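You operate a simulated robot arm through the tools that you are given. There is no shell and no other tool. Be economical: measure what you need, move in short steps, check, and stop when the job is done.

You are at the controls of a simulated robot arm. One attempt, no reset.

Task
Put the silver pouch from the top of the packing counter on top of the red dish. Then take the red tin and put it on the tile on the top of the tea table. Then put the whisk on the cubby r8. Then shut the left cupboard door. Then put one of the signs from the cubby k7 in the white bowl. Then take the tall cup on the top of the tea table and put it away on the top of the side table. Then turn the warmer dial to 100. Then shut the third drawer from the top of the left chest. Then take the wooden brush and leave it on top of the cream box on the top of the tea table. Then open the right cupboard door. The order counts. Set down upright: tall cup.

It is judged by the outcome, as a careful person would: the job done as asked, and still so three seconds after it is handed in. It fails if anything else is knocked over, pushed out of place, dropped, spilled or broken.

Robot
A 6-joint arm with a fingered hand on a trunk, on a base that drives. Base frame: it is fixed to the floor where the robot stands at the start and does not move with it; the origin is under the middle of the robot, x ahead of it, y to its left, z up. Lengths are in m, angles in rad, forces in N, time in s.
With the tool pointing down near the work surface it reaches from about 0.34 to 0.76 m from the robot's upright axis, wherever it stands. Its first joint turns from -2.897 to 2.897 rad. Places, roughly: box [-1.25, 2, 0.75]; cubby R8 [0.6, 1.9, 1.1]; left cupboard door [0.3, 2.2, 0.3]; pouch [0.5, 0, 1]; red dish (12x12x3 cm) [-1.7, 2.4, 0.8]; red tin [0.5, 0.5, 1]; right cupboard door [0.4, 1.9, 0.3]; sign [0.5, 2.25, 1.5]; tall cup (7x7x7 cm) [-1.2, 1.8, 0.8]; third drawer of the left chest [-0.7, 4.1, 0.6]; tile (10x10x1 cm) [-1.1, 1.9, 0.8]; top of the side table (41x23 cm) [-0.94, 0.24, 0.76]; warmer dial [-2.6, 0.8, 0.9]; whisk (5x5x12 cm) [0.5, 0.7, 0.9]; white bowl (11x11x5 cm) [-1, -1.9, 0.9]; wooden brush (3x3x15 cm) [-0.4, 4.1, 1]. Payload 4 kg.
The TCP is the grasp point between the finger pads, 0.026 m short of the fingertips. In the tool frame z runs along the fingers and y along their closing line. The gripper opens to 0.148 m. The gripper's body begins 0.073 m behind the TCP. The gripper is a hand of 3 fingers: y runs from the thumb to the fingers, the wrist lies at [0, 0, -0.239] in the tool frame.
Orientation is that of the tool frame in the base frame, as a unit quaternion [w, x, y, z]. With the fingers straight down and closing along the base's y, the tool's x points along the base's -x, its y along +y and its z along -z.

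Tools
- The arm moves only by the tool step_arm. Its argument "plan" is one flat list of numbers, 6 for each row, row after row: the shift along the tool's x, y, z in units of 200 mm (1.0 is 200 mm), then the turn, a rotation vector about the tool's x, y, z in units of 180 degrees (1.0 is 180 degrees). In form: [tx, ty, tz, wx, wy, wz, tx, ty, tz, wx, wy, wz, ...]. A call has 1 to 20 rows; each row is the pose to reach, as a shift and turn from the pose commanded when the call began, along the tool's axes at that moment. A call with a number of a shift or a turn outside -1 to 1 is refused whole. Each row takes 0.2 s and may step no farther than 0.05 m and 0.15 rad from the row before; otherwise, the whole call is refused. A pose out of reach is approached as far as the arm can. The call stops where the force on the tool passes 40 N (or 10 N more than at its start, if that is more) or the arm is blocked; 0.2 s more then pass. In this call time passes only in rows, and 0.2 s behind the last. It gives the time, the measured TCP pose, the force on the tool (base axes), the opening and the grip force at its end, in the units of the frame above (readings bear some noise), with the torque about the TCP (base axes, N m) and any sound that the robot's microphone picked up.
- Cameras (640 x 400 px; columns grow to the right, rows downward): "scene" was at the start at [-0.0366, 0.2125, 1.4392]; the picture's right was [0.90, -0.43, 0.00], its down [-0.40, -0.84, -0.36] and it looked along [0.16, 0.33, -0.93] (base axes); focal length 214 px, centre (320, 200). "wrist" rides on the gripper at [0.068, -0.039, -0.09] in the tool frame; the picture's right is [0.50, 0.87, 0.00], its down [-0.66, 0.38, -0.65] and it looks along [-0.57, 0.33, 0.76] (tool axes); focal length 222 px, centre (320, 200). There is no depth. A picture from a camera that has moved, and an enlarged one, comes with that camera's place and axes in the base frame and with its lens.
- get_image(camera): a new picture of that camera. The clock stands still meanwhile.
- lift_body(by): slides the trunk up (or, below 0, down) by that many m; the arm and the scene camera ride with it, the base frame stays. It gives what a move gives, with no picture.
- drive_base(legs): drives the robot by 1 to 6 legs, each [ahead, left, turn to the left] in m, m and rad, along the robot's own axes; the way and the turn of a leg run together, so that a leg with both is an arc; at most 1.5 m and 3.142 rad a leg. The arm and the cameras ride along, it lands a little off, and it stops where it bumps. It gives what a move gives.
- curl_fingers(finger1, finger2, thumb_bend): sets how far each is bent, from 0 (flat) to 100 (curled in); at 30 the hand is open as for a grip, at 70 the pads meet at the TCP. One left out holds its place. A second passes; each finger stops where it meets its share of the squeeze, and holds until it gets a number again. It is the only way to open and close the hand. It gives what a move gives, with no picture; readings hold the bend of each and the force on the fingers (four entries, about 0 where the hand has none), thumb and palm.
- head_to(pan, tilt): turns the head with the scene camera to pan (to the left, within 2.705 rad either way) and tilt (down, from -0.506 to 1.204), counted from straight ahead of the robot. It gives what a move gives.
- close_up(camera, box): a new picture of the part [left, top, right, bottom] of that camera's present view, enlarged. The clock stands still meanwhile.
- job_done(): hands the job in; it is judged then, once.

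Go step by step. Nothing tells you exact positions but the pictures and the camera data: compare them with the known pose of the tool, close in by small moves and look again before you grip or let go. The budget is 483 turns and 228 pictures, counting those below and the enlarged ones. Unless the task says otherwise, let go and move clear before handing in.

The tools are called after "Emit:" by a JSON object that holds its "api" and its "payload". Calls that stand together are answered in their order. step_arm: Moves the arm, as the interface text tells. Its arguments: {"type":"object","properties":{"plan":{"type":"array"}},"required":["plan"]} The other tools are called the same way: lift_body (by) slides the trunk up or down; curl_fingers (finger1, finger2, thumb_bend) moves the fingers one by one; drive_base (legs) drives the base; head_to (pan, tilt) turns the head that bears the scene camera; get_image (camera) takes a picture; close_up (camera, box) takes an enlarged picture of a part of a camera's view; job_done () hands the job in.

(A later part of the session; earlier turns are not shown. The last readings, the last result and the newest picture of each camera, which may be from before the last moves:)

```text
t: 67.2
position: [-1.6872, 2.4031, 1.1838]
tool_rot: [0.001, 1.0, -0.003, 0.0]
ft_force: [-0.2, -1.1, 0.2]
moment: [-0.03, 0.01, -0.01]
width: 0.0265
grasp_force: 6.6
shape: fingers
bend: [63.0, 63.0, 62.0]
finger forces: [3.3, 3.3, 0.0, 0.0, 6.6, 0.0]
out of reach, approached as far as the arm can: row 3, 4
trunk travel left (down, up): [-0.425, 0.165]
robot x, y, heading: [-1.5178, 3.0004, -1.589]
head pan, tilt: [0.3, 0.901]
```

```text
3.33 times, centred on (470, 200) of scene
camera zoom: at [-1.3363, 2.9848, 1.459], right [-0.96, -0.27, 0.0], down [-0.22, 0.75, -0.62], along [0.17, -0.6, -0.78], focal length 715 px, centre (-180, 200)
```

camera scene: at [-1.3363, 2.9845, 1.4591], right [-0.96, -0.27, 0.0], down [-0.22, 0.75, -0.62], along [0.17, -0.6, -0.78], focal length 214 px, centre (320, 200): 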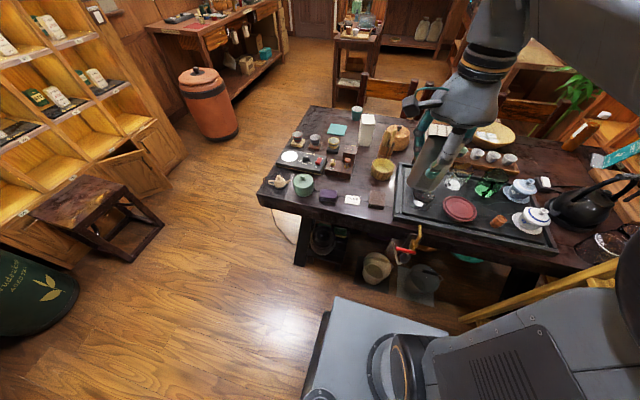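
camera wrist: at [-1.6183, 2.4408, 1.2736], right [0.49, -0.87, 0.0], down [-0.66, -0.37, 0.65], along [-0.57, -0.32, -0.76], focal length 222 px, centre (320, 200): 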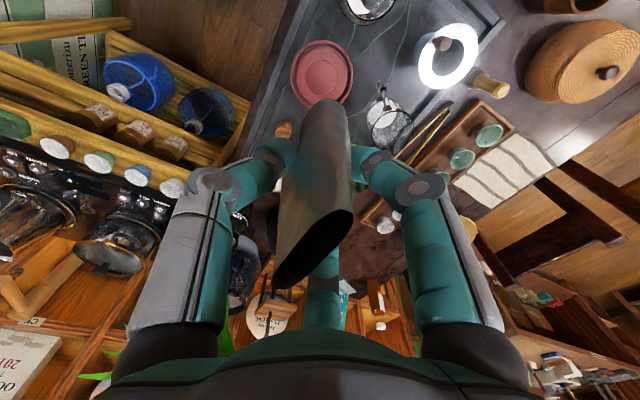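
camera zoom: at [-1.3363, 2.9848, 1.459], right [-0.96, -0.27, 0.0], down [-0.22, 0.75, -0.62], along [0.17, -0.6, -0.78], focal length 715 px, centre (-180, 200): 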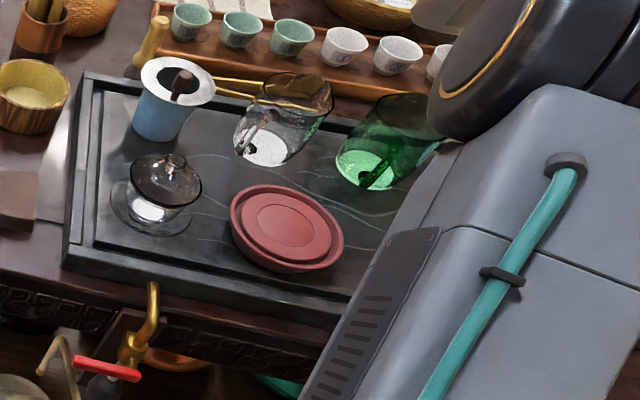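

The wrist view puts the dish near [-1.70, 2.39], slightly beyond reach at this height. I'll pull the arm back and move the base closer.

Emit:
{"api": "step_arm", "payload": {"plan": [0.2, -0.13, 0, 0, 0, 0, 0.4, -0.25, 0, 0, 0, 0, 0.57, -0.37, 0, 0, 0, 0]}}

Emit:
{"api": "drive_base", "payload": {"legs": [[0.06, -0.1, 0]]}}

Emit:
{"api": "get_image", "payload": {"camera": "wrist"}}

Emit:
{"api": "get_image", "payload": {"camera": "scene"}}

```text
t: 68.0
position: [-1.5698, 2.4746, 1.1839]
tool_rot: [0.0, 1.0, -0.004, 0.001]
ft_force: [-0.3, -0.2, 0.0]
moment: [-0.01, 0.05, 0.0]
width: 0.0265
grasp_force: 6.7
shape: fingers
bend: [63.0, 63.0, 62.0]
finger forces: [3.3, 3.3, 0.0, 0.0, 6.7, 0.0]
trunk travel left (down, up): [-0.425, 0.165]
robot x, y, heading: [-1.5207, 3.0017, -1.598]
head pan, tilt: [0.3, 0.901]
```

```text
t: 69.2
position: [-1.6724, 2.4171, 1.1826]
tool_rot: [0.0, 1.0, -0.003, 0.0]
ft_force: [0.4, 0.1, -0.3]
moment: [-0.01, 0.01, -0.02]
width: 0.0267
grasp_force: 6.6
shape: fingers
bend: [63.0, 63.0, 62.0]
finger forces: [3.2, 3.3, 0.0, 0.0, 6.7, 0.1]
trunk travel left (down, up): [-0.425, 0.165]
robot x, y, heading: [-1.62, 2.9444, -1.595]
head pan, tilt: [0.3, 0.901]
```

```text
189 pictures are left
camera wrist: at [-1.6036, 2.4552, 1.2731], right [0.49, -0.87, 0.0], down [-0.66, -0.37, 0.65], along [-0.57, -0.32, -0.76], focal length 222 px, centre (320, 200)
```

wrist: 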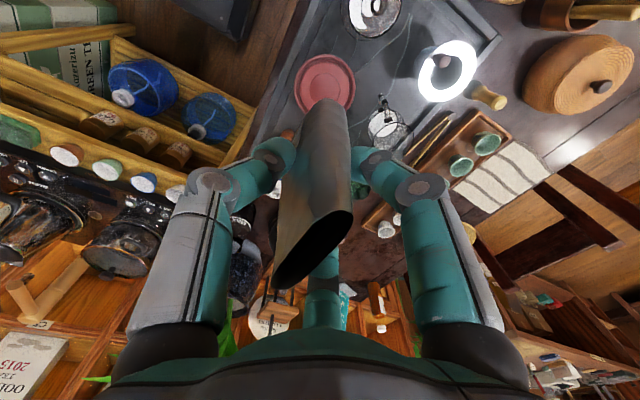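

```text
188 pictures are left
camera scene: at [-1.4376, 2.9268, 1.459], right [-0.96, -0.27, 0.0], down [-0.22, 0.75, -0.62], along [0.17, -0.6, -0.78], focal length 214 px, centre (320, 200)
```

scene: 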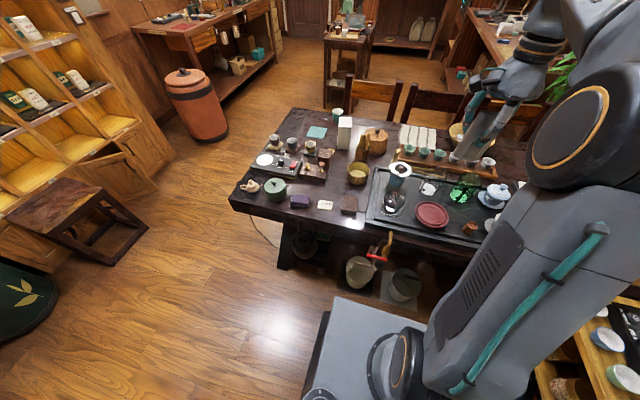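

Dish centre about [-1.697, 2.393]. Shifting there and descending part way.

Emit:
{"api": "step_arm", "payload": {"plan": [-0.125, 0.12, 0.1, 0, 0, 0, -0.125, 0.12, 0.3, 0, 0, 0, -0.125, 0.12, 0.5, 0, 0, 0, -0.125, 0.12, 0.7, 0, 0, 0, -0.125, 0.12, 0.9, 0, 0, 0]}}

Emit:
{"api": "get_image", "payload": {"camera": "wrist"}}

Emit:
{"api": "close_up", "payload": {"camera": "scene", "box": [350, 140, 530, 260]}}

```text
t: 70.5
position: [-1.6977, 2.3926, 1.004]
tool_rot: [0.0, 1.0, -0.004, 0.0]
ft_force: [0.0, 0.0, -0.3]
moment: [0.03, -0.02, -0.01]
width: 0.0266
grasp_force: 6.7
shape: fingers
bend: [63.0, 63.0, 62.0]
finger forces: [3.4, 3.3, 0.0, 0.1, 6.9, 0.0]
trunk travel left (down, up): [-0.425, 0.165]
robot x, y, heading: [-1.6214, 2.9417, -1.59]
head pan, tilt: [0.3, 0.901]
```

```text
187 pictures are left
camera wrist: at [-1.628, 2.4317, 1.0931], right [0.49, -0.87, 0.0], down [-0.66, -0.37, 0.65], along [-0.57, -0.32, -0.76], focal length 222 px, centre (320, 200)
```

wrist: 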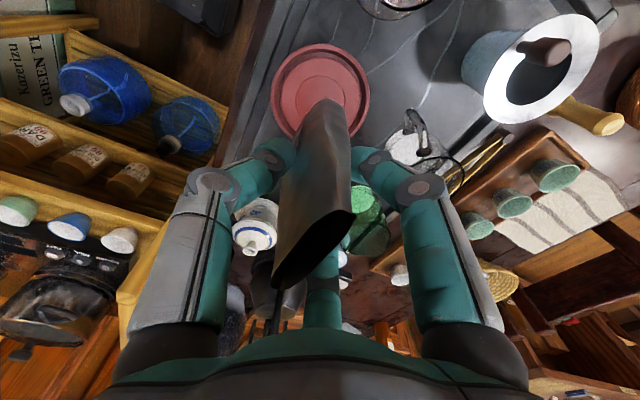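

```text
3.33 times, centred on (440, 200) of scene
camera zoom: at [-1.4375, 2.9269, 1.4591], right [-0.96, -0.27, 0.0], down [-0.22, 0.75, -0.62], along [0.17, -0.6, -0.78], focal length 715 px, centre (-80, 200)
```

zoom: 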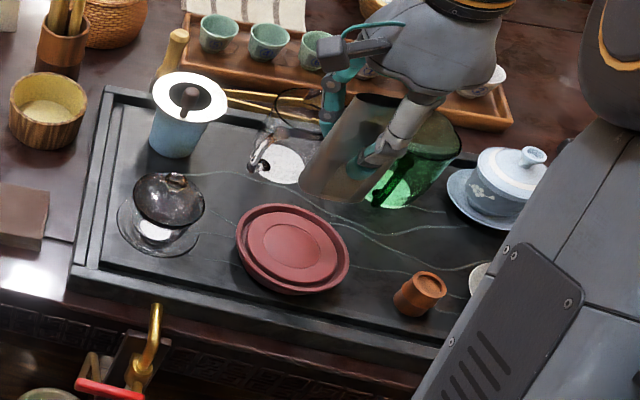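

Centred over the dish; dish top about z 0.80. Descending slowly till contact.

Emit:
{"api": "step_arm", "payload": {"plan": [0, 0, 0.2, 0, 0, 0, 0, 0, 0.4, 0, 0, 0, 0, 0, 0.54, 0, 0, 0]}}

Emit:
{"api": "get_image", "payload": {"camera": "wrist"}}

Emit:
{"api": "close_up", "payload": {"camera": "scene", "box": [350, 140, 530, 260]}}

```text
t: 71.2
position: [-1.6969, 2.3934, 0.8964]
tool_rot: [0.0, 1.0, -0.004, 0.0]
ft_force: [-0.6, -1.1, 5.1]
moment: [0.03, 0.02, 0.0]
width: 0.0252
grasp_force: 7.2
shape: fingers
bend: [64.0, 64.0, 62.0]
finger forces: [3.9, 4.2, 0.1, 0.0, 7.0, 0.0]
trunk travel left (down, up): [-0.425, 0.165]
robot x, y, heading: [-1.6188, 2.9413, -1.595]
head pan, tilt: [0.3, 0.901]
```

```text
185 pictures are left
camera wrist: at [-1.6283, 2.4318, 0.9853], right [0.49, -0.87, 0.0], down [-0.66, -0.37, 0.65], along [-0.57, -0.32, -0.76], focal length 222 px, centre (320, 200)
```

wrist: 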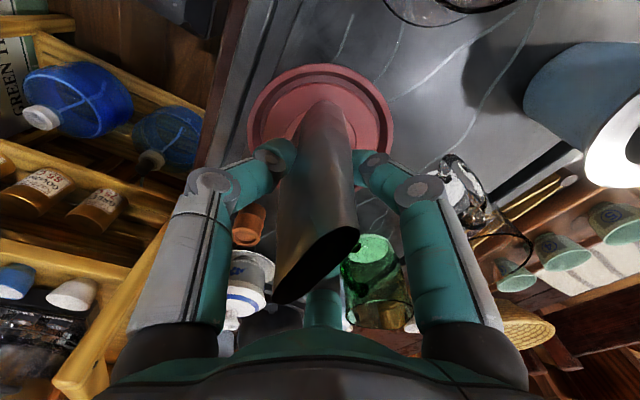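

```text
3.33 times, centred on (440, 200) of scene
camera zoom: at [-1.4375, 2.9273, 1.4592], right [-0.96, -0.27, 0.0], down [-0.22, 0.75, -0.62], along [0.17, -0.6, -0.78], focal length 715 px, centre (-80, 200)
```

zoom: 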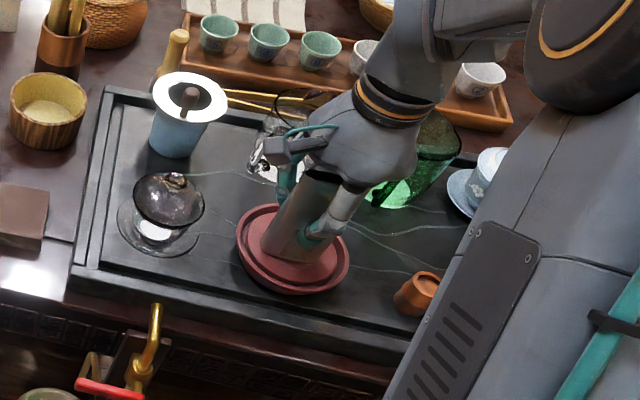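

Contact felt (5 N); the pouch stands in the dish. Opening slowly.

Emit:
{"api": "curl_fingers", "payload": {"finger1": 58, "finger2": 58, "thumb_bend": 57}}

Emit:
{"api": "get_image", "payload": {"camera": "wrist"}}

```text
t: 72.2
position: [-1.697, 2.3934, 0.8955]
tool_rot: [0.001, 1.0, -0.003, -0.001]
ft_force: [-1.0, 0.6, -0.6]
moment: [-0.04, 0.0, 0.03]
width: 0.0404
grasp_force: 0.1
shape: fingers
bend: [57.0, 57.0, 56.0]
finger forces: [0.0, 0.1, 0.1, 0.1, 0.0, 0.0]
trunk travel left (down, up): [-0.425, 0.165]
robot x, y, heading: [-1.6221, 2.9412, -1.596]
head pan, tilt: [0.3, 0.901]
```

```text
183 pictures are left
camera wrist: at [-1.6284, 2.4318, 0.985], right [0.49, -0.87, 0.0], down [-0.66, -0.37, 0.65], along [-0.57, -0.32, -0.76], focal length 222 px, centre (320, 200)
```

wrist: 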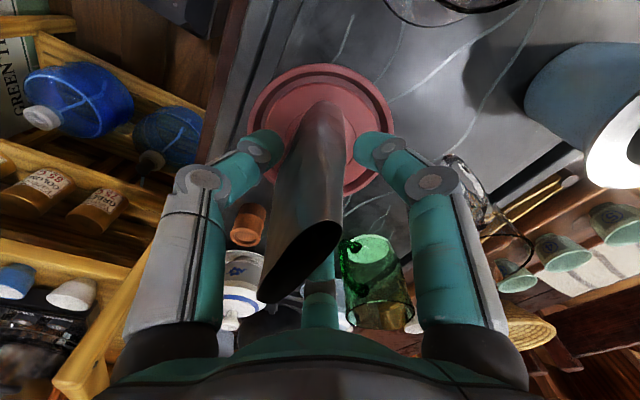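

It stands on its own. Opening wider and rising.

Emit:
{"api": "curl_fingers", "payload": {"finger1": 44, "finger2": 44, "thumb_bend": 44}}

Emit:
{"api": "get_image", "payload": {"camera": "wrist"}}

```text
t: 73.2
position: [-1.6967, 2.3924, 0.8945]
tool_rot: [-0.001, 1.0, -0.004, 0.0]
ft_force: [-0.1, 0.6, -0.5]
moment: [0.02, -0.03, 0.0]
width: 0.0816
grasp_force: 0.0
shape: fingers
bend: [44.0, 44.0, 44.0]
finger forces: [0.0, 0.0, 0.1, 0.1, 0.1, 0.0]
trunk travel left (down, up): [-0.425, 0.165]
robot x, y, heading: [-1.617, 2.941, -1.595]
head pan, tilt: [0.3, 0.901]
```

```text
182 pictures are left
camera wrist: at [-1.6284, 2.4318, 0.985], right [0.49, -0.87, 0.0], down [-0.66, -0.37, 0.65], along [-0.57, -0.32, -0.76], focal length 222 px, centre (320, 200)
```

wrist: 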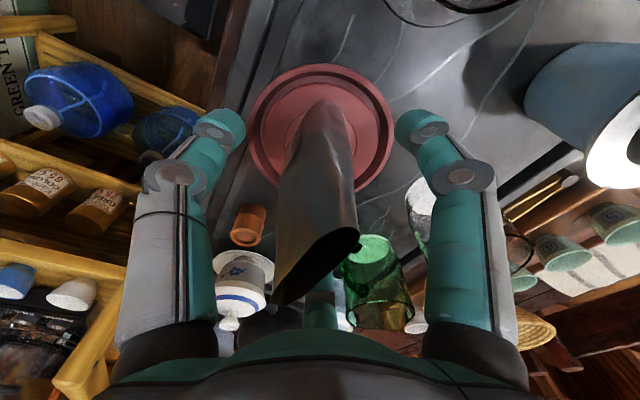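

Emit:
{"api": "step_arm", "payload": {"plan": [0, 0, -0.1, 0, 0, 0, 0, 0, -0.3, 0, 0, 0, 0, 0, -0.5, 0, 0, 0, 0, 0, -0.7, 0, 0, 0, 0, 0, -0.9, 0, 0, 0, 0, 0, -1.0, 0, 0, 0]}}

Emit:
{"api": "get_image", "payload": {"camera": "wrist"}}

Emit:
{"api": "close_up", "payload": {"camera": "scene", "box": [350, 140, 530, 260]}}

```text
t: 74.7
position: [-1.6974, 2.3938, 1.0959]
tool_rot: [0.0, 1.0, -0.004, 0.001]
ft_force: [-0.7, 0.2, 0.2]
moment: [0.02, 0.01, -0.03]
width: 0.0813
grasp_force: 0.0
shape: fingers
bend: [44.0, 44.0, 44.0]
finger forces: [0.0, 0.1, 0.1, 0.0, 0.0, 0.0]
trunk travel left (down, up): [-0.425, 0.165]
robot x, y, heading: [-1.6213, 2.9449, -1.591]
head pan, tilt: [0.3, 0.901]
```

```text
181 pictures are left
camera wrist: at [-1.6286, 2.432, 1.1856], right [0.49, -0.87, 0.0], down [-0.66, -0.37, 0.65], along [-0.57, -0.32, -0.76], focal length 222 px, centre (320, 200)
```

wrist: 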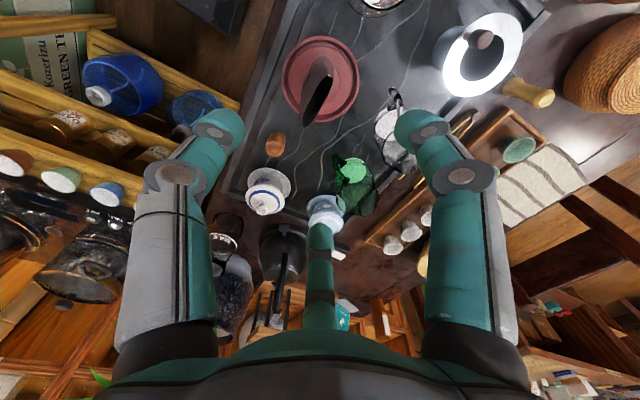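

```text
3.33 times, centred on (440, 200) of scene
camera zoom: at [-1.4375, 2.927, 1.459], right [-0.96, -0.27, 0.0], down [-0.22, 0.75, -0.62], along [0.17, -0.6, -0.78], focal length 715 px, centre (-80, 200)
```

zoom: 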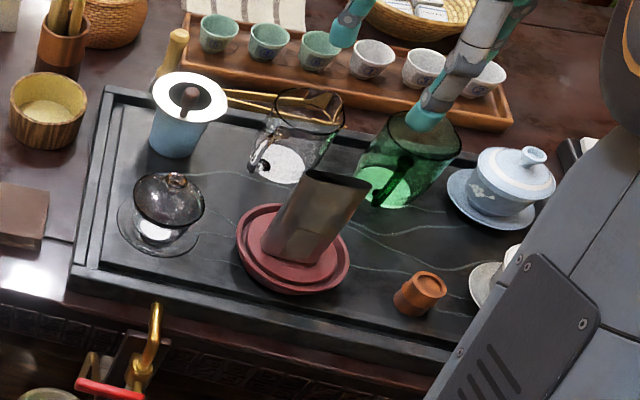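

The pouch stands on the dish. Now back to the counter for the red tin: retract, slide out and drive.

Emit:
{"api": "step_arm", "payload": {"plan": [0, -0.2, 0, 0, 0, 0, 0, -0.4, 0, 0, 0, 0, 0, -0.6, 0, 0, 0, 0, 0, -0.8, 0, 0, 0, 0]}}

Emit:
{"api": "drive_base", "payload": {"legs": [[0, 1.27, 0], [1.25, 0, 0.02], [1.2, 0, 0]]}}

Emit:
{"api": "get_image", "payload": {"camera": "scene"}}

```text
t: 75.7
position: [-1.6971, 2.5535, 1.0969]
tool_rot: [0.0, 1.0, -0.003, 0.0]
ft_force: [0.0, 0.1, -0.2]
moment: [-0.02, -0.04, -0.02]
width: 0.0816
grasp_force: 0.1
shape: fingers
bend: [44.0, 44.0, 44.0]
finger forces: [0.0, 0.1, 0.1, 0.0, 0.1, 0.0]
trunk travel left (down, up): [-0.425, 0.165]
robot x, y, heading: [-1.6195, 2.9441, -1.588]
head pan, tilt: [0.3, 0.901]
```

```text
t: 93.8
position: [-0.4304, 0.0627, 1.0981]
tool_rot: [0.0, 1.0, 0.003, 0.0]
ft_force: [-0.7, -0.5, 0.6]
moment: [-0.02, -0.01, -0.01]
width: 0.0815
grasp_force: 0.1
shape: fingers
bend: [44.0, 44.0, 44.0]
finger forces: [0.1, 0.1, 0.0, 0.0, 0.0, 0.1]
trunk travel left (down, up): [-0.425, 0.165]
robot x, y, heading: [-0.3601, 0.451, -1.576]
head pan, tilt: [0.3, 0.901]
```

```text
179 pictures are left
camera scene: at [-0.1769, 0.4398, 1.459], right [-0.96, -0.29, 0.0], down [-0.23, 0.75, -0.62], along [0.18, -0.59, -0.78], focal length 214 px, centre (320, 200)
```

scene: 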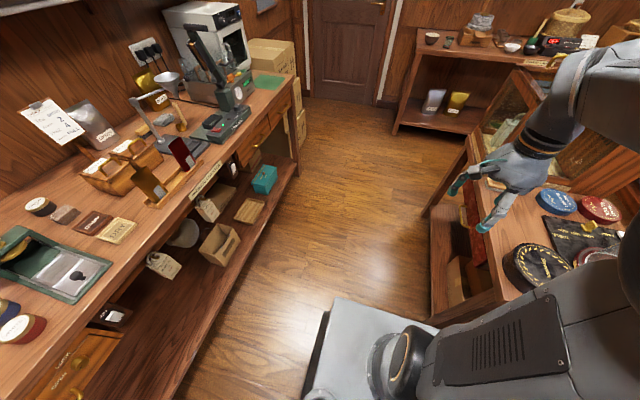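

Emit:
{"api": "drive_base", "payload": {"legs": [[0, 0, 1.576], [0.33, 0, 0]]}}

Emit:
{"api": "head_to", "payload": {"pan": 0.0, "tilt": 1.0}}

Emit:
{"api": "get_image", "payload": {"camera": "scene"}}

Emit:
{"api": "get_image", "payload": {"camera": "wrist"}}

```text
t: 99.8
position: [0.3635, 0.3807, 1.0973]
tool_rot: [0.0, 0.704, 0.71, 0.0]
ft_force: [-0.1, -0.7, 0.3]
moment: [-0.03, -0.02, 0.01]
width: 0.0817
grasp_force: 0.1
shape: fingers
bend: [44.0, 44.0, 44.0]
finger forces: [0.0, 0.0, 0.1, 0.0, 0.1, 0.1]
trunk travel left (down, up): [-0.425, 0.165]
robot x, y, heading: [-0.0307, 0.4517, -0.005]
head pan, tilt: [0.3, 0.901]
```

```text
t: 100.6
position: [0.3636, 0.3796, 1.0969]
tool_rot: [0.001, 0.704, 0.71, 0.0]
ft_force: [0.2, 0.7, -0.2]
moment: [-0.02, -0.04, 0.02]
width: 0.0816
grasp_force: 0.1
shape: fingers
bend: [44.0, 44.0, 44.0]
finger forces: [0.1, 0.0, 0.1, 0.0, 0.0, 0.0]
trunk travel left (down, up): [-0.425, 0.165]
robot x, y, heading: [-0.0229, 0.4485, -0.006]
head pan, tilt: [0.0, 1.0]
```

```text
178 pictures are left
camera scene: at [-0.0169, 0.6127, 1.4518], right [-0.01, -1.0, 0.0], down [-0.84, 0.0, -0.54], along [0.54, 0.0, -0.84], focal length 214 px, centre (320, 200)
```

scene: 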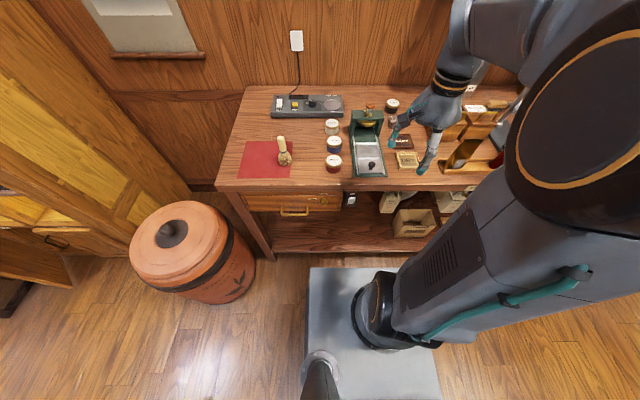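

```text
177 pictures are left
camera wrist: at [0.325, 0.4471, 1.1864], right [0.86, 0.51, 0.0], down [0.38, -0.65, 0.65], along [0.33, -0.56, -0.76], focal length 222 px, centre (320, 200)
```

wrist: 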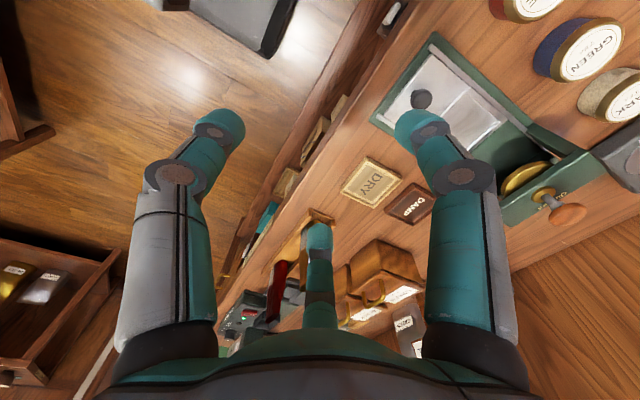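

The red tin stands at about [0.471, 0.569], with blue behind it. Moving above it.

Emit:
{"api": "step_arm", "payload": {"plan": [0.19, 0.11, 0, 0, 0, 0, 0.38, 0.22, 0, 0, 0, 0, 0.57, 0.33, 0, 0, 0, 0, 0.76, 0.44, 0, 0, 0, 0, 0.94, 0.546, 0, 0, 0, 0]}}

Emit:
{"api": "get_image", "payload": {"camera": "wrist"}}

Emit:
{"api": "close_up", "payload": {"camera": "scene", "box": [230, 80, 430, 205]}}

```text
t: 101.8
position: [0.4717, 0.5693, 1.0973]
tool_rot: [0.0, 0.704, 0.711, 0.0]
ft_force: [-1.0, -0.8, 0.2]
moment: [0.0, -0.02, 0.03]
width: 0.0816
grasp_force: 0.1
shape: fingers
bend: [44.0, 44.0, 44.0]
finger forces: [0.0, 0.1, 0.0, 0.0, 0.0, 0.0]
trunk travel left (down, up): [-0.425, 0.165]
robot x, y, heading: [-0.0265, 0.4529, -0.007]
head pan, tilt: [0.0, 1.0]
```

```text
176 pictures are left
camera wrist: at [0.432, 0.6367, 1.1873], right [0.86, 0.51, 0.0], down [0.38, -0.65, 0.65], along [0.33, -0.56, -0.76], focal length 222 px, centre (320, 200)
```

wrist: 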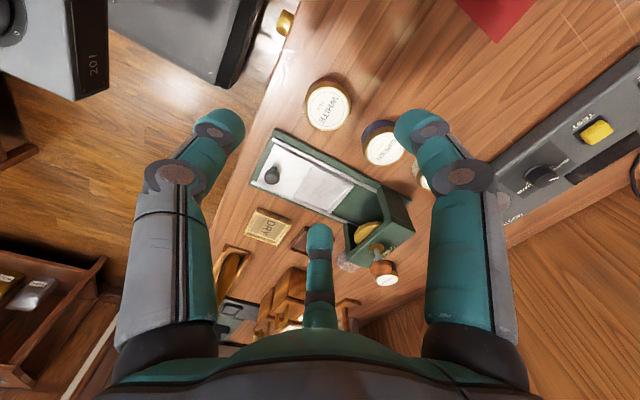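

```text
3.20 times, centred on (330, 142) of scene
camera zoom: at [-0.0168, 0.6127, 1.4518], right [-0.01, -1.0, 0.0], down [-0.84, 0.0, -0.54], along [0.54, 0.0, -0.84], focal length 686 px, centre (288, 384)
```

zoom: 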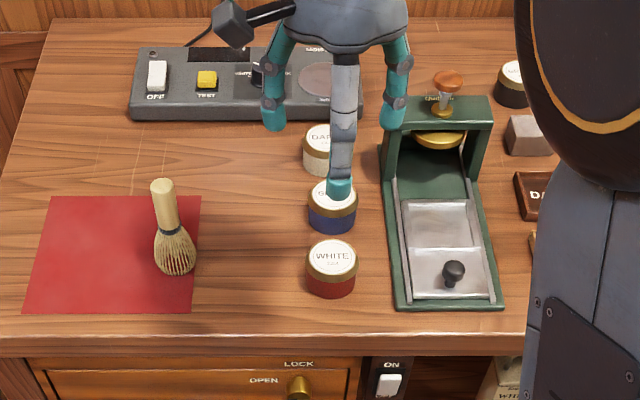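

Tin lid at [0.4845, 0.5665, 0.918]. Descending over it.

Emit:
{"api": "curl_fingers", "payload": {"finger1": 41, "finger2": 41, "thumb_bend": 41}}

Emit:
{"api": "step_arm", "payload": {"plan": [-0.015, 0.065, 0.2, 0, 0, 0, -0.015, 0.065, 0.4, 0, 0, 0, -0.015, 0.065, 0.6, 0, 0, 0, -0.015, 0.065, 0.75, 0, 0, 0]}}

Emit:
{"api": "get_image", "payload": {"camera": "wrist"}}

Emit:
{"api": "close_up", "payload": {"camera": "scene", "box": [230, 80, 430, 205]}}

```text
t: 102.8
position: [0.4697, 0.5695, 1.097]
tool_rot: [0.001, 0.704, 0.71, 0.0]
ft_force: [0.3, -0.2, -0.2]
moment: [-0.01, 0.0, 0.0]
width: 0.0914
grasp_force: 0.0
shape: fingers
bend: [41.0, 41.0, 41.0]
finger forces: [0.0, 0.1, 0.0, 0.0, 0.0, 0.0]
trunk travel left (down, up): [-0.425, 0.165]
robot x, y, heading: [-0.0277, 0.4492, -0.005]
head pan, tilt: [0.0, 1.0]
```

```text
t: 103.8
position: [0.484, 0.5673, 0.9472]
tool_rot: [-0.001, 0.704, 0.71, 0.001]
ft_force: [0.0, 0.6, 0.5]
moment: [-0.02, -0.03, 0.01]
width: 0.0914
grasp_force: 0.1
shape: fingers
bend: [41.0, 41.0, 41.0]
finger forces: [0.1, 0.1, 0.0, 0.0, 0.0, 0.0]
trunk travel left (down, up): [-0.425, 0.165]
robot x, y, heading: [-0.028, 0.4496, -0.004]
head pan, tilt: [0.0, 1.0]
```

```text
174 pictures are left
camera wrist: at [0.4457, 0.6341, 1.0367], right [0.86, 0.51, 0.0], down [0.38, -0.65, 0.65], along [0.33, -0.56, -0.76], focal length 222 px, centre (320, 200)
```

wrist: 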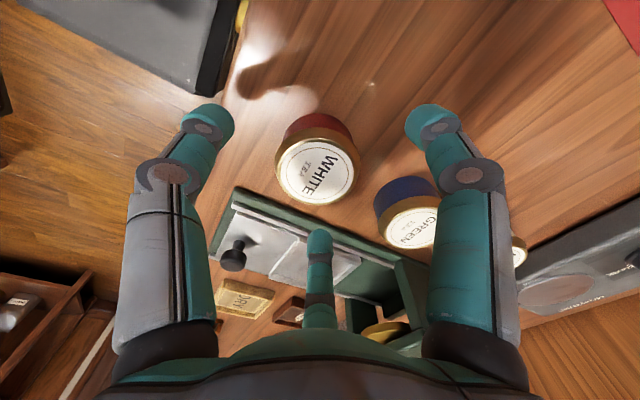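

```text
3.20 times, centred on (330, 142) of scene
camera zoom: at [-0.0169, 0.6127, 1.4518], right [-0.01, -1.0, 0.0], down [-0.84, 0.0, -0.54], along [0.54, 0.0, -0.84], focal length 686 px, centre (288, 384)
```

zoom: 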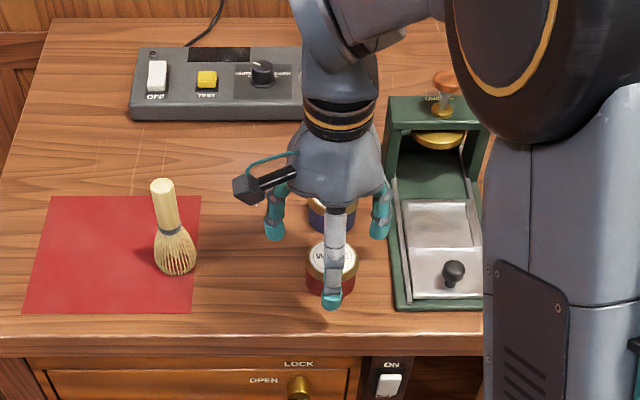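

Emit:
{"api": "step_arm", "payload": {"plan": [0, 0, 0.1, 0, 0, 0, 0, 0, 0.2, 0, 0, 0]}}

Emit:
{"api": "curl_fingers", "payload": {"finger1": 66, "finger2": 66, "thumb_bend": 66}}

Emit:
{"api": "get_image", "payload": {"camera": "wrist"}}

```text
t: 104.6
position: [0.4859, 0.5662, 0.9103]
tool_rot: [0.003, 0.705, 0.71, 0.006]
ft_force: [2.7, -1.8, 18.2]
moment: [-0.11, 1.15, 0.13]
width: 0.0941
grasp_force: 9.6
shape: fingers
bend: [41.0, 41.0, 41.0]
finger forces: [0.0, 0.9, 0.0, 0.0, 18.3, 0.1]
trunk travel left (down, up): [-0.425, 0.165]
robot x, y, heading: [-0.0268, 0.4492, -0.008]
head pan, tilt: [0.0, 1.0]
stopped in row 2: the force on the tool passed its limit at 43 N (the readings are from after the stop); the commanded pose is now the measured one
```

```text
t: 105.0
position: [0.4869, 0.5664, 0.9137]
tool_rot: [0.003, 0.704, 0.71, 0.006]
ft_force: [-5.2, -0.4, 20.4]
moment: [-0.27, 0.62, 0.0]
width: 0.0395
grasp_force: 25.3
shape: fingers
bend: [59.0, 55.0, 58.0]
finger forces: [6.4, 18.3, 0.0, 0.1, 26.4, 0.0]
trunk travel left (down, up): [-0.425, 0.165]
robot x, y, heading: [-0.0267, 0.4513, -0.003]
head pan, tilt: [0.0, 1.0]
stopped: the force on the tool passed its limit at 42 N (the readings are from after the stop); the commanded pose is now the measured one
```

```text
172 pictures are left
camera wrist: at [0.4455, 0.6339, 1.0032], right [0.86, 0.51, 0.01], down [0.37, -0.66, 0.66], along [0.34, -0.56, -0.75], focal length 222 px, centre (320, 200)
```

wrist: 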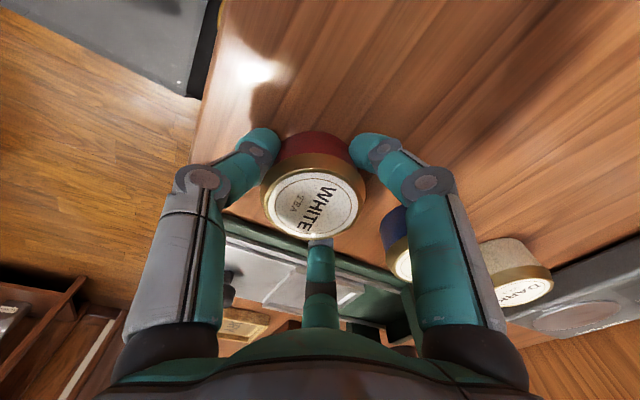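

The fingertips touched the counter. I'll open, rise ~8 mm, and close again.

Emit:
{"api": "curl_fingers", "payload": {"finger1": 44, "finger2": 44, "thumb_bend": 44}}

Emit:
{"api": "step_arm", "payload": {"plan": [0, 0, -0.02, 0, 0, 0]}}

Emit:
{"api": "get_image", "payload": {"camera": "wrist"}}

```text
t: 106.0
position: [0.4862, 0.5666, 0.9129]
tool_rot: [0.003, 0.704, 0.71, 0.005]
ft_force: [9.5, -0.6, 32.6]
moment: [-0.04, 0.96, 0.01]
width: 0.0663
grasp_force: 16.8
shape: fingers
bend: [44.0, 44.0, 50.0]
finger forces: [0.0, 0.2, 0.1, 0.0, 32.5, 0.0]
trunk travel left (down, up): [-0.425, 0.165]
robot x, y, heading: [-0.0243, 0.4511, -0.007]
head pan, tilt: [0.0, 1.0]
```

```text
t: 106.3
position: [0.4846, 0.5671, 0.913]
tool_rot: [0.001, 0.705, 0.709, 0.001]
ft_force: [-0.2, -0.4, 0.5]
moment: [0.03, 0.01, 0.02]
width: 0.0814
grasp_force: 0.0
shape: fingers
bend: [44.0, 44.0, 44.0]
finger forces: [0.0, 0.0, 0.0, 0.1, 0.0, 0.0]
trunk travel left (down, up): [-0.425, 0.165]
robot x, y, heading: [-0.0272, 0.4526, -0.004]
head pan, tilt: [0.0, 1.0]
```

```text
171 pictures are left
camera wrist: at [0.446, 0.6342, 1.0029], right [0.86, 0.51, 0.0], down [0.38, -0.65, 0.65], along [0.33, -0.56, -0.76], focal length 222 px, centre (320, 200)
```

wrist: 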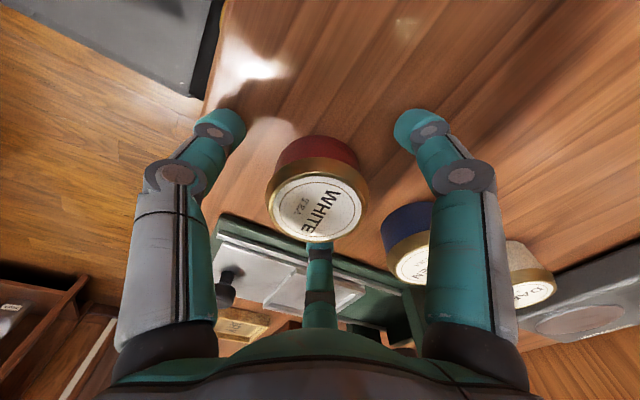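

Emit:
{"api": "step_arm", "payload": {"plan": [0, 0, -0.035, 0, 0, 0]}}

Emit:
{"api": "curl_fingers", "payload": {"finger1": 53, "finger2": 53, "thumb_bend": 53}}

```text
t: 106.8
position: [0.4862, 0.5678, 0.922]
tool_rot: [0.003, 0.704, 0.71, 0.005]
ft_force: [-0.3, 0.4, -0.1]
moment: [-0.02, 0.01, -0.02]
width: 0.0813
grasp_force: 0.1
shape: fingers
bend: [44.0, 44.0, 44.0]
finger forces: [0.0, 0.1, 0.0, 0.0, 0.1, 0.0]
trunk travel left (down, up): [-0.425, 0.165]
robot x, y, heading: [-0.0286, 0.4505, -0.004]
head pan, tilt: [0.0, 1.0]
```

```text
t: 107.8
position: [0.4868, 0.5674, 0.9224]
tool_rot: [0.003, 0.704, 0.71, 0.005]
ft_force: [0.6, 0.6, 0.9]
moment: [-0.01, 0.0, 0.03]
width: 0.0525
grasp_force: 0.1
shape: fingers
bend: [53.0, 53.0, 53.0]
finger forces: [0.0, 0.1, 0.1, 0.0, 0.1, 0.2]
trunk travel left (down, up): [-0.425, 0.165]
robot x, y, heading: [-0.0257, 0.4539, -0.005]
head pan, tilt: [0.0, 1.0]
```

Emit:
{"api": "curl_fingers", "payload": {"finger1": 62, "finger2": 62, "thumb_bend": 62}}

Emit:
{"api": "get_image", "payload": {"camera": "wrist"}}

Emit:
{"api": "close_up", "payload": {"camera": "scene", "box": [270, 100, 400, 190]}}

```text
t: 108.8
position: [0.4864, 0.5677, 0.9215]
tool_rot: [0.003, 0.705, 0.71, 0.005]
ft_force: [0.5, 0.3, -1.1]
moment: [0.0, -0.01, 0.0]
width: 0.0406
grasp_force: 8.5
shape: fingers
bend: [57.0, 55.0, 57.0]
finger forces: [4.1, 6.3, 0.0, 0.0, 7.0, 0.0]
trunk travel left (down, up): [-0.425, 0.165]
robot x, y, heading: [-0.0288, 0.4486, -0.0]
head pan, tilt: [0.0, 1.0]
```

```text
170 pictures are left
camera wrist: at [0.447, 0.634, 1.0122], right [0.86, 0.51, 0.01], down [0.38, -0.65, 0.66], along [0.34, -0.56, -0.76], focal length 222 px, centre (320, 200)
```

wrist: 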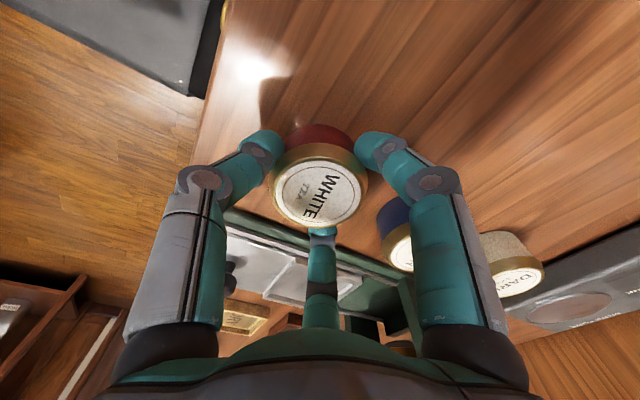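

```text
4.44 times, centred on (335, 145) of scene
camera zoom: at [-0.0168, 0.6126, 1.4518], right [-0.01, -1.0, 0.0], down [-0.84, 0.01, -0.54], along [0.54, 0.0, -0.84], focal length 953 px, centre (253, 444)
```

zoom: 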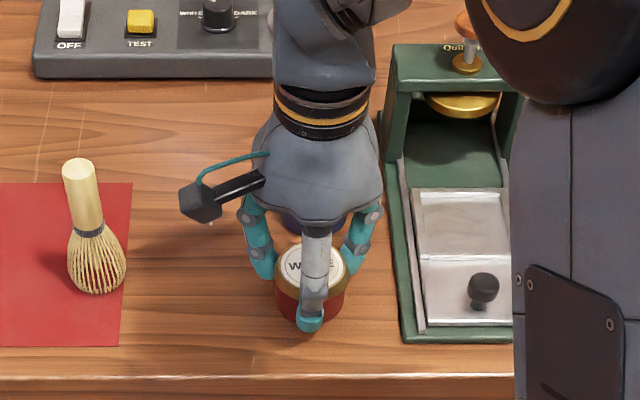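

Gripped evenly (about 7 N). Lifting.

Emit:
{"api": "step_arm", "payload": {"plan": [0, 0, -0.1, 0, 0, 0, 0, 0, -0.3, 0, 0, 0, 0, 0, -0.5, 0, 0, 0, 0, 0, -0.7, 0, 0, 0, 0, 0, -0.9, 0, 0, 0]}}

Emit:
{"api": "get_image", "payload": {"camera": "wrist"}}

```text
t: 110.0
position: [0.4856, 0.5669, 1.1025]
tool_rot: [0.002, 0.704, 0.711, 0.006]
ft_force: [-0.4, 0.2, -1.4]
moment: [0.0, 0.02, 0.02]
width: 0.0405
grasp_force: 8.4
shape: fingers
bend: [57.0, 55.0, 57.0]
finger forces: [4.2, 6.4, 0.0, 0.0, 6.8, 0.1]
trunk travel left (down, up): [-0.425, 0.165]
robot x, y, heading: [-0.0309, 0.447, -0.012]
head pan, tilt: [0.0, 1.0]
```

```text
168 pictures are left
camera wrist: at [0.4457, 0.6335, 1.1925], right [0.86, 0.51, 0.01], down [0.38, -0.65, 0.66], along [0.34, -0.56, -0.75], focal length 222 px, centre (320, 200)
```

wrist: 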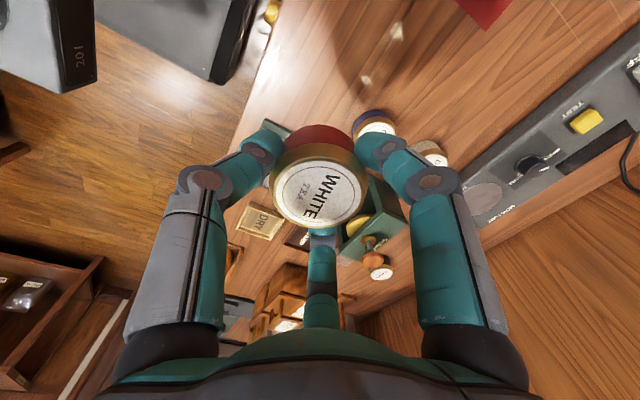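

The tin is held whole. Retract and drive to the east end of the tea table.

Emit:
{"api": "step_arm", "payload": {"plan": [-0.1, -0.2, 0, 0, 0, 0, -0.2, -0.4, 0, 0, 0, 0, -0.3, -0.6, -0.1, 0, 0, 0]}}

Emit:
{"api": "drive_base", "payload": {"legs": [[-0.37, 0, 0], [0, 0, 1.575], [1.47, 0.08, 0], [0, 0, 1.575]]}}

Emit:
{"api": "head_to", "payload": {"pan": 0.0, "tilt": 0.9}}

Emit:
{"api": "get_image", "payload": {"camera": "scene"}}

Emit:
{"api": "get_image", "payload": {"camera": "wrist"}}

```text
t: 110.8
position: [0.3652, 0.504, 1.1218]
tool_rot: [0.002, 0.704, 0.711, 0.005]
ft_force: [0.6, -0.2, -1.3]
moment: [0.01, 0.03, -0.01]
width: 0.0403
grasp_force: 9.0
shape: fingers
bend: [57.0, 55.0, 58.0]
finger forces: [4.3, 6.3, 0.1, 0.0, 6.7, 0.0]
trunk travel left (down, up): [-0.425, 0.165]
robot x, y, heading: [-0.0282, 0.4488, -0.001]
head pan, tilt: [0.0, 1.0]
```

```text
t: 127.7
position: [-0.8723, 1.8749, 1.1213]
tool_rot: [0.004, 0.714, -0.7, -0.002]
ft_force: [-0.4, -0.2, -0.4]
moment: [0.04, 0.0, 0.02]
width: 0.0403
grasp_force: 8.5
shape: fingers
bend: [57.0, 55.0, 58.0]
finger forces: [4.2, 6.1, 0.0, 0.0, 6.3, 0.0]
trunk travel left (down, up): [-0.425, 0.165]
robot x, y, heading: [-0.4797, 1.934, -3.137]
head pan, tilt: [0.0, 1.0]
```

```text
t: 128.4
position: [-0.8712, 1.874, 1.1197]
tool_rot: [0.006, 0.714, -0.7, -0.003]
ft_force: [-0.8, 0.3, -0.7]
moment: [0.01, -0.01, 0.04]
width: 0.0396
grasp_force: 8.4
shape: fingers
bend: [57.0, 55.0, 58.0]
finger forces: [4.2, 6.0, 0.0, 0.1, 6.3, 0.0]
trunk travel left (down, up): [-0.425, 0.165]
robot x, y, heading: [-0.4805, 1.9338, -3.132]
head pan, tilt: [0.0, 0.901]
```

```text
167 pictures are left
camera scene: at [-0.4961, 1.7725, 1.459], right [-0.01, 1.0, 0.0], down [0.78, 0.01, -0.62], along [-0.62, 0.0, -0.78], focal length 214 px, centre (320, 200)
```

scene: 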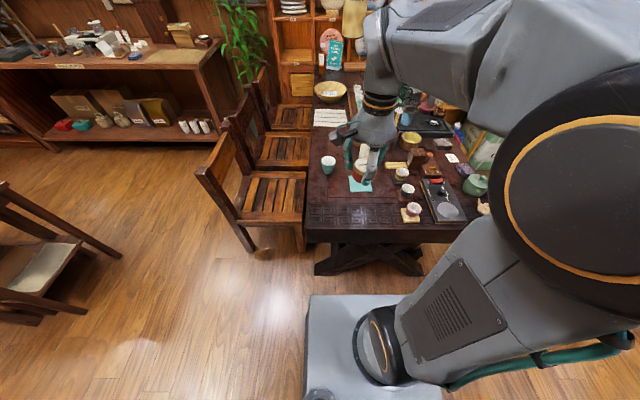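

```text
166 pictures are left
camera wrist: at [-0.8292, 1.8078, 1.2102], right [-0.86, -0.52, 0.01], down [-0.39, 0.65, 0.66], along [-0.35, 0.56, -0.76], focal length 222 px, centre (320, 200)
```

wrist: 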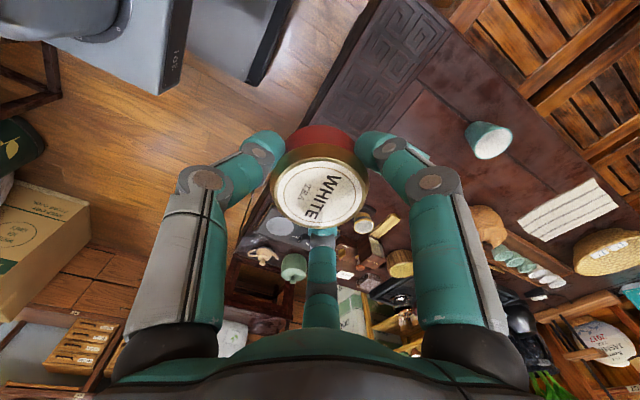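

Emit:
{"api": "close_up", "payload": {"camera": "scene", "box": [300, 140, 460, 240]}}

```text
4.00 times, centred on (380, 190) of scene
camera zoom: at [-0.4961, 1.7725, 1.459], right [-0.01, 1.0, 0.0], down [0.78, 0.01, -0.62], along [-0.62, 0.0, -0.78], focal length 858 px, centre (80, 240)
```

zoom: 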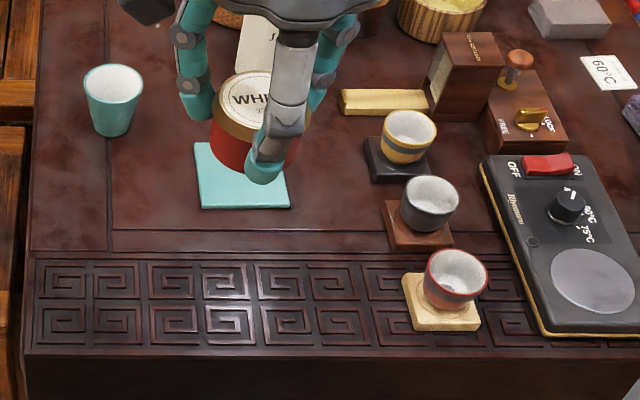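

Tile centre about [-1.147, 1.954]. Moving the tin toward it at height.

Emit:
{"api": "step_arm", "payload": {"plan": [-0.107, 0.2, 0, 0, 0, 0, -0.214, 0.4, 0, 0, 0, 0, -0.321, 0.6, 0, 0, 0, 0, -0.42, 0.8, 0, 0, 0, 0]}}

Emit:
{"api": "get_image", "payload": {"camera": "wrist"}}

Emit:
{"api": "get_image", "payload": {"camera": "scene"}}

```text
t: 129.4
position: [-1.0333, 1.9556, 1.1231]
tool_rot: [0.004, 0.714, -0.7, -0.003]
ft_force: [0.6, -0.6, -0.4]
moment: [0.02, 0.02, 0.01]
width: 0.0396
grasp_force: 8.6
shape: fingers
bend: [57.0, 55.0, 58.0]
finger forces: [4.3, 6.1, 0.0, 0.1, 6.4, 0.1]
trunk travel left (down, up): [-0.425, 0.165]
robot x, y, heading: [-0.484, 1.9335, -3.134]
head pan, tilt: [0.0, 0.901]
```

```text
164 pictures are left
camera wrist: at [-0.9912, 1.8889, 1.2127], right [-0.86, -0.52, 0.01], down [-0.39, 0.65, 0.66], along [-0.35, 0.56, -0.76], focal length 222 px, centre (320, 200)
```

wrist: 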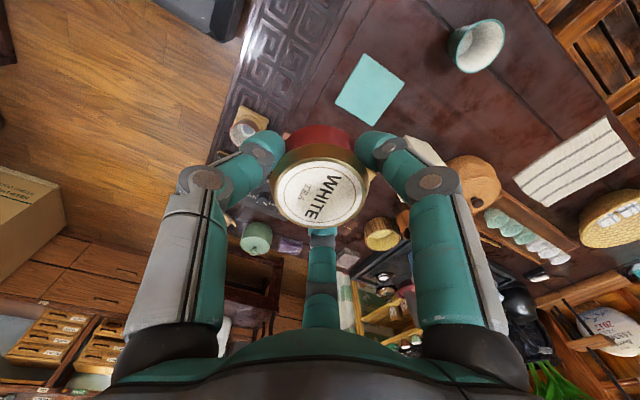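

```text
163 pictures are left
camera scene: at [-0.4962, 1.7725, 1.459], right [-0.01, 1.0, 0.0], down [0.78, 0.01, -0.62], along [-0.62, 0.0, -0.78], focal length 214 px, centre (320, 200)
```

scene: 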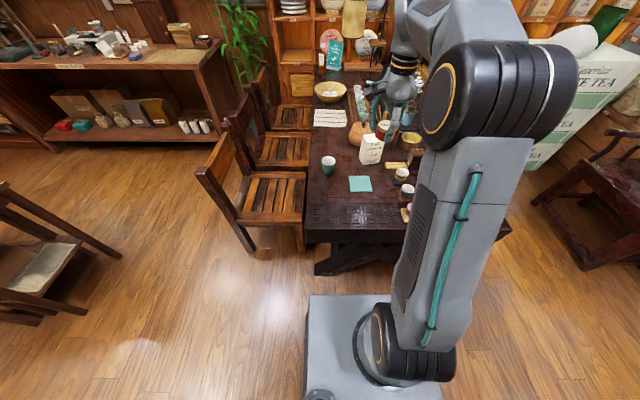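

Emit:
{"api": "step_arm", "payload": {"plan": [0.02, 0.2, 0, 0, 0, 0, 0.035, 0.38, 0.1, 0, 0, 0, 0.047, 0.535, 0.25, 0, 0, 0, 0.047, 0.535, 0.45, 0, 0, 0, 0.047, 0.535, 0.65, 0, 0, 0, 0.047, 0.535, 0.85, 0, 0, 0, 0.047, 0.535, 1.0, 0, 0, 0]}}

Emit:
{"api": "get_image", "payload": {"camera": "wrist"}}

Emit:
{"api": "close_up", "payload": {"camera": "scene", "box": [300, 120, 460, 220]}}

```text
t: 131.0
position: [-1.1413, 1.9429, 0.9247]
tool_rot: [0.005, 0.715, -0.699, -0.002]
ft_force: [-0.1, 0.5, -1.5]
moment: [0.03, -0.03, 0.0]
width: 0.0401
grasp_force: 8.6
shape: fingers
bend: [57.0, 55.0, 58.0]
finger forces: [4.3, 6.0, 0.0, 0.1, 6.3, 0.0]
trunk travel left (down, up): [-0.425, 0.165]
robot x, y, heading: [-0.4808, 1.9326, -3.138]
head pan, tilt: [0.0, 0.901]
```

```text
162 pictures are left
camera wrist: at [-1.0993, 1.8762, 1.0133], right [-0.86, -0.52, 0.01], down [-0.39, 0.65, 0.66], along [-0.35, 0.56, -0.76], focal length 222 px, centre (320, 200)
```

wrist: 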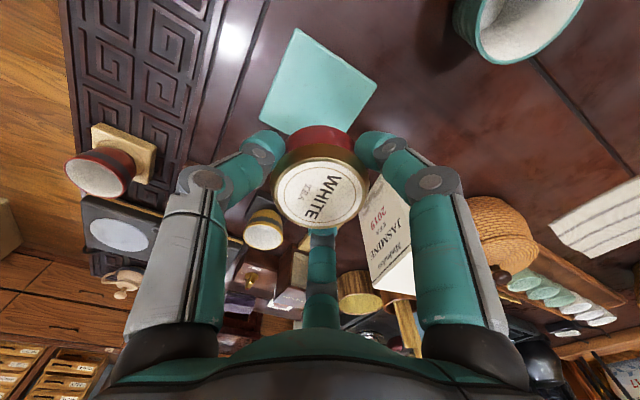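

```text
4.00 times, centred on (380, 170) of scene
camera zoom: at [-0.4963, 1.7725, 1.459], right [-0.01, 1.0, 0.0], down [0.78, 0.01, -0.62], along [-0.62, 0.0, -0.78], focal length 858 px, centre (80, 320)
```

zoom: 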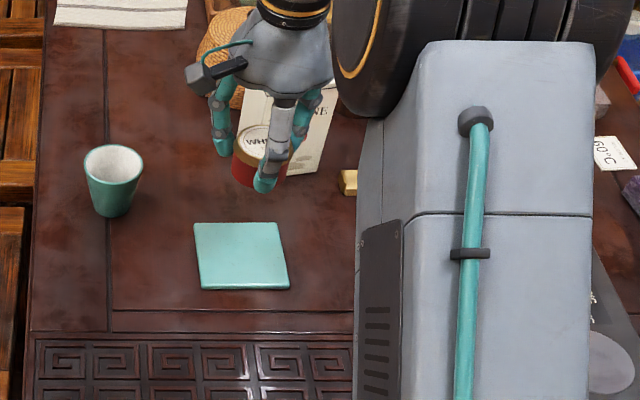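

Well aligned. Descending toward the tile.

Emit:
{"api": "step_arm", "payload": {"plan": [-0.015, 0.025, 0.2, 0, 0, 0, -0.015, 0.025, 0.4, 0, 0, 0, -0.015, 0.025, 0.54, 0, 0, 0]}}

Emit:
{"api": "get_image", "payload": {"camera": "wrist"}}

Emit:
{"api": "close_up", "payload": {"camera": "scene", "box": [300, 120, 460, 220]}}

```text
t: 131.8
position: [-1.147, 1.9462, 0.8149]
tool_rot: [0.005, 0.714, -0.7, -0.002]
ft_force: [0.7, 0.2, -0.4]
moment: [0.0, 0.0, 0.01]
width: 0.0396
grasp_force: 8.3
shape: fingers
bend: [57.0, 55.0, 58.0]
finger forces: [4.2, 6.0, 0.0, 0.0, 6.3, 0.0]
trunk travel left (down, up): [-0.425, 0.165]
robot x, y, heading: [-0.4786, 1.9302, -3.135]
head pan, tilt: [0.0, 0.901]
```

```text
160 pictures are left
camera wrist: at [-1.1059, 1.8789, 0.9043], right [-0.86, -0.52, 0.01], down [-0.38, 0.65, 0.66], along [-0.35, 0.56, -0.76], focal length 222 px, centre (320, 200)
```

wrist: 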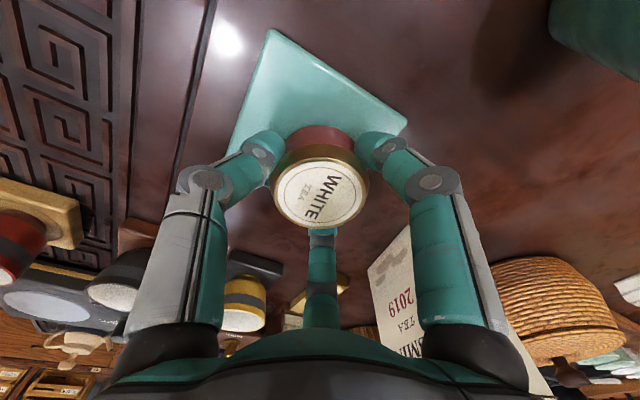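

```text
4.00 times, centred on (380, 170) of scene
camera zoom: at [-0.4963, 1.7725, 1.4591], right [-0.01, 1.0, 0.0], down [0.78, 0.01, -0.62], along [-0.62, 0.0, -0.78], focal length 858 px, centre (80, 320)
```

zoom: 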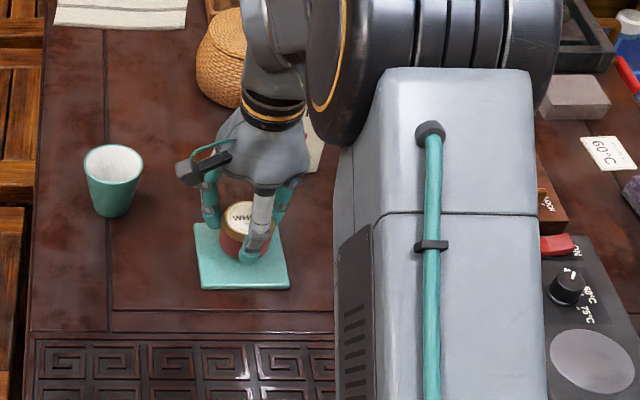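

Emit:
{"api": "step_arm", "payload": {"plan": [0, 0, 0.03, 0, 0, 0, 0, 0, 0.06, 0, 0, 0]}}

Emit:
{"api": "step_arm", "payload": {"plan": [0, 0, 0.02, 0, 0, 0]}}

```text
t: 132.4
position: [-1.1478, 1.9451, 0.8057]
tool_rot: [0.008, 0.715, -0.699, -0.003]
ft_force: [-0.5, 0.4, 18.7]
moment: [0.1, -0.02, 0.02]
width: 0.0397
grasp_force: 11.0
shape: fingers
bend: [57.0, 55.0, 58.0]
finger forces: [5.8, 8.3, 0.0, 0.0, 8.5, 0.0]
trunk travel left (down, up): [-0.425, 0.165]
robot x, y, heading: [-0.4802, 1.9326, -3.13]
head pan, tilt: [0.0, 0.901]
```

```text
t: 132.8
position: [-1.1483, 1.9449, 0.8017]
tool_rot: [0.007, 0.714, -0.7, -0.003]
ft_force: [0.4, 0.1, 22.1]
moment: [0.27, -0.01, -0.01]
width: 0.0395
grasp_force: 14.3
shape: fingers
bend: [57.0, 55.0, 59.0]
finger forces: [5.8, 12.7, 0.0, 0.0, 9.8, 0.1]
trunk travel left (down, up): [-0.425, 0.165]
robot x, y, heading: [-0.4841, 1.9304, -3.136]
head pan, tilt: [0.0, 0.901]
```

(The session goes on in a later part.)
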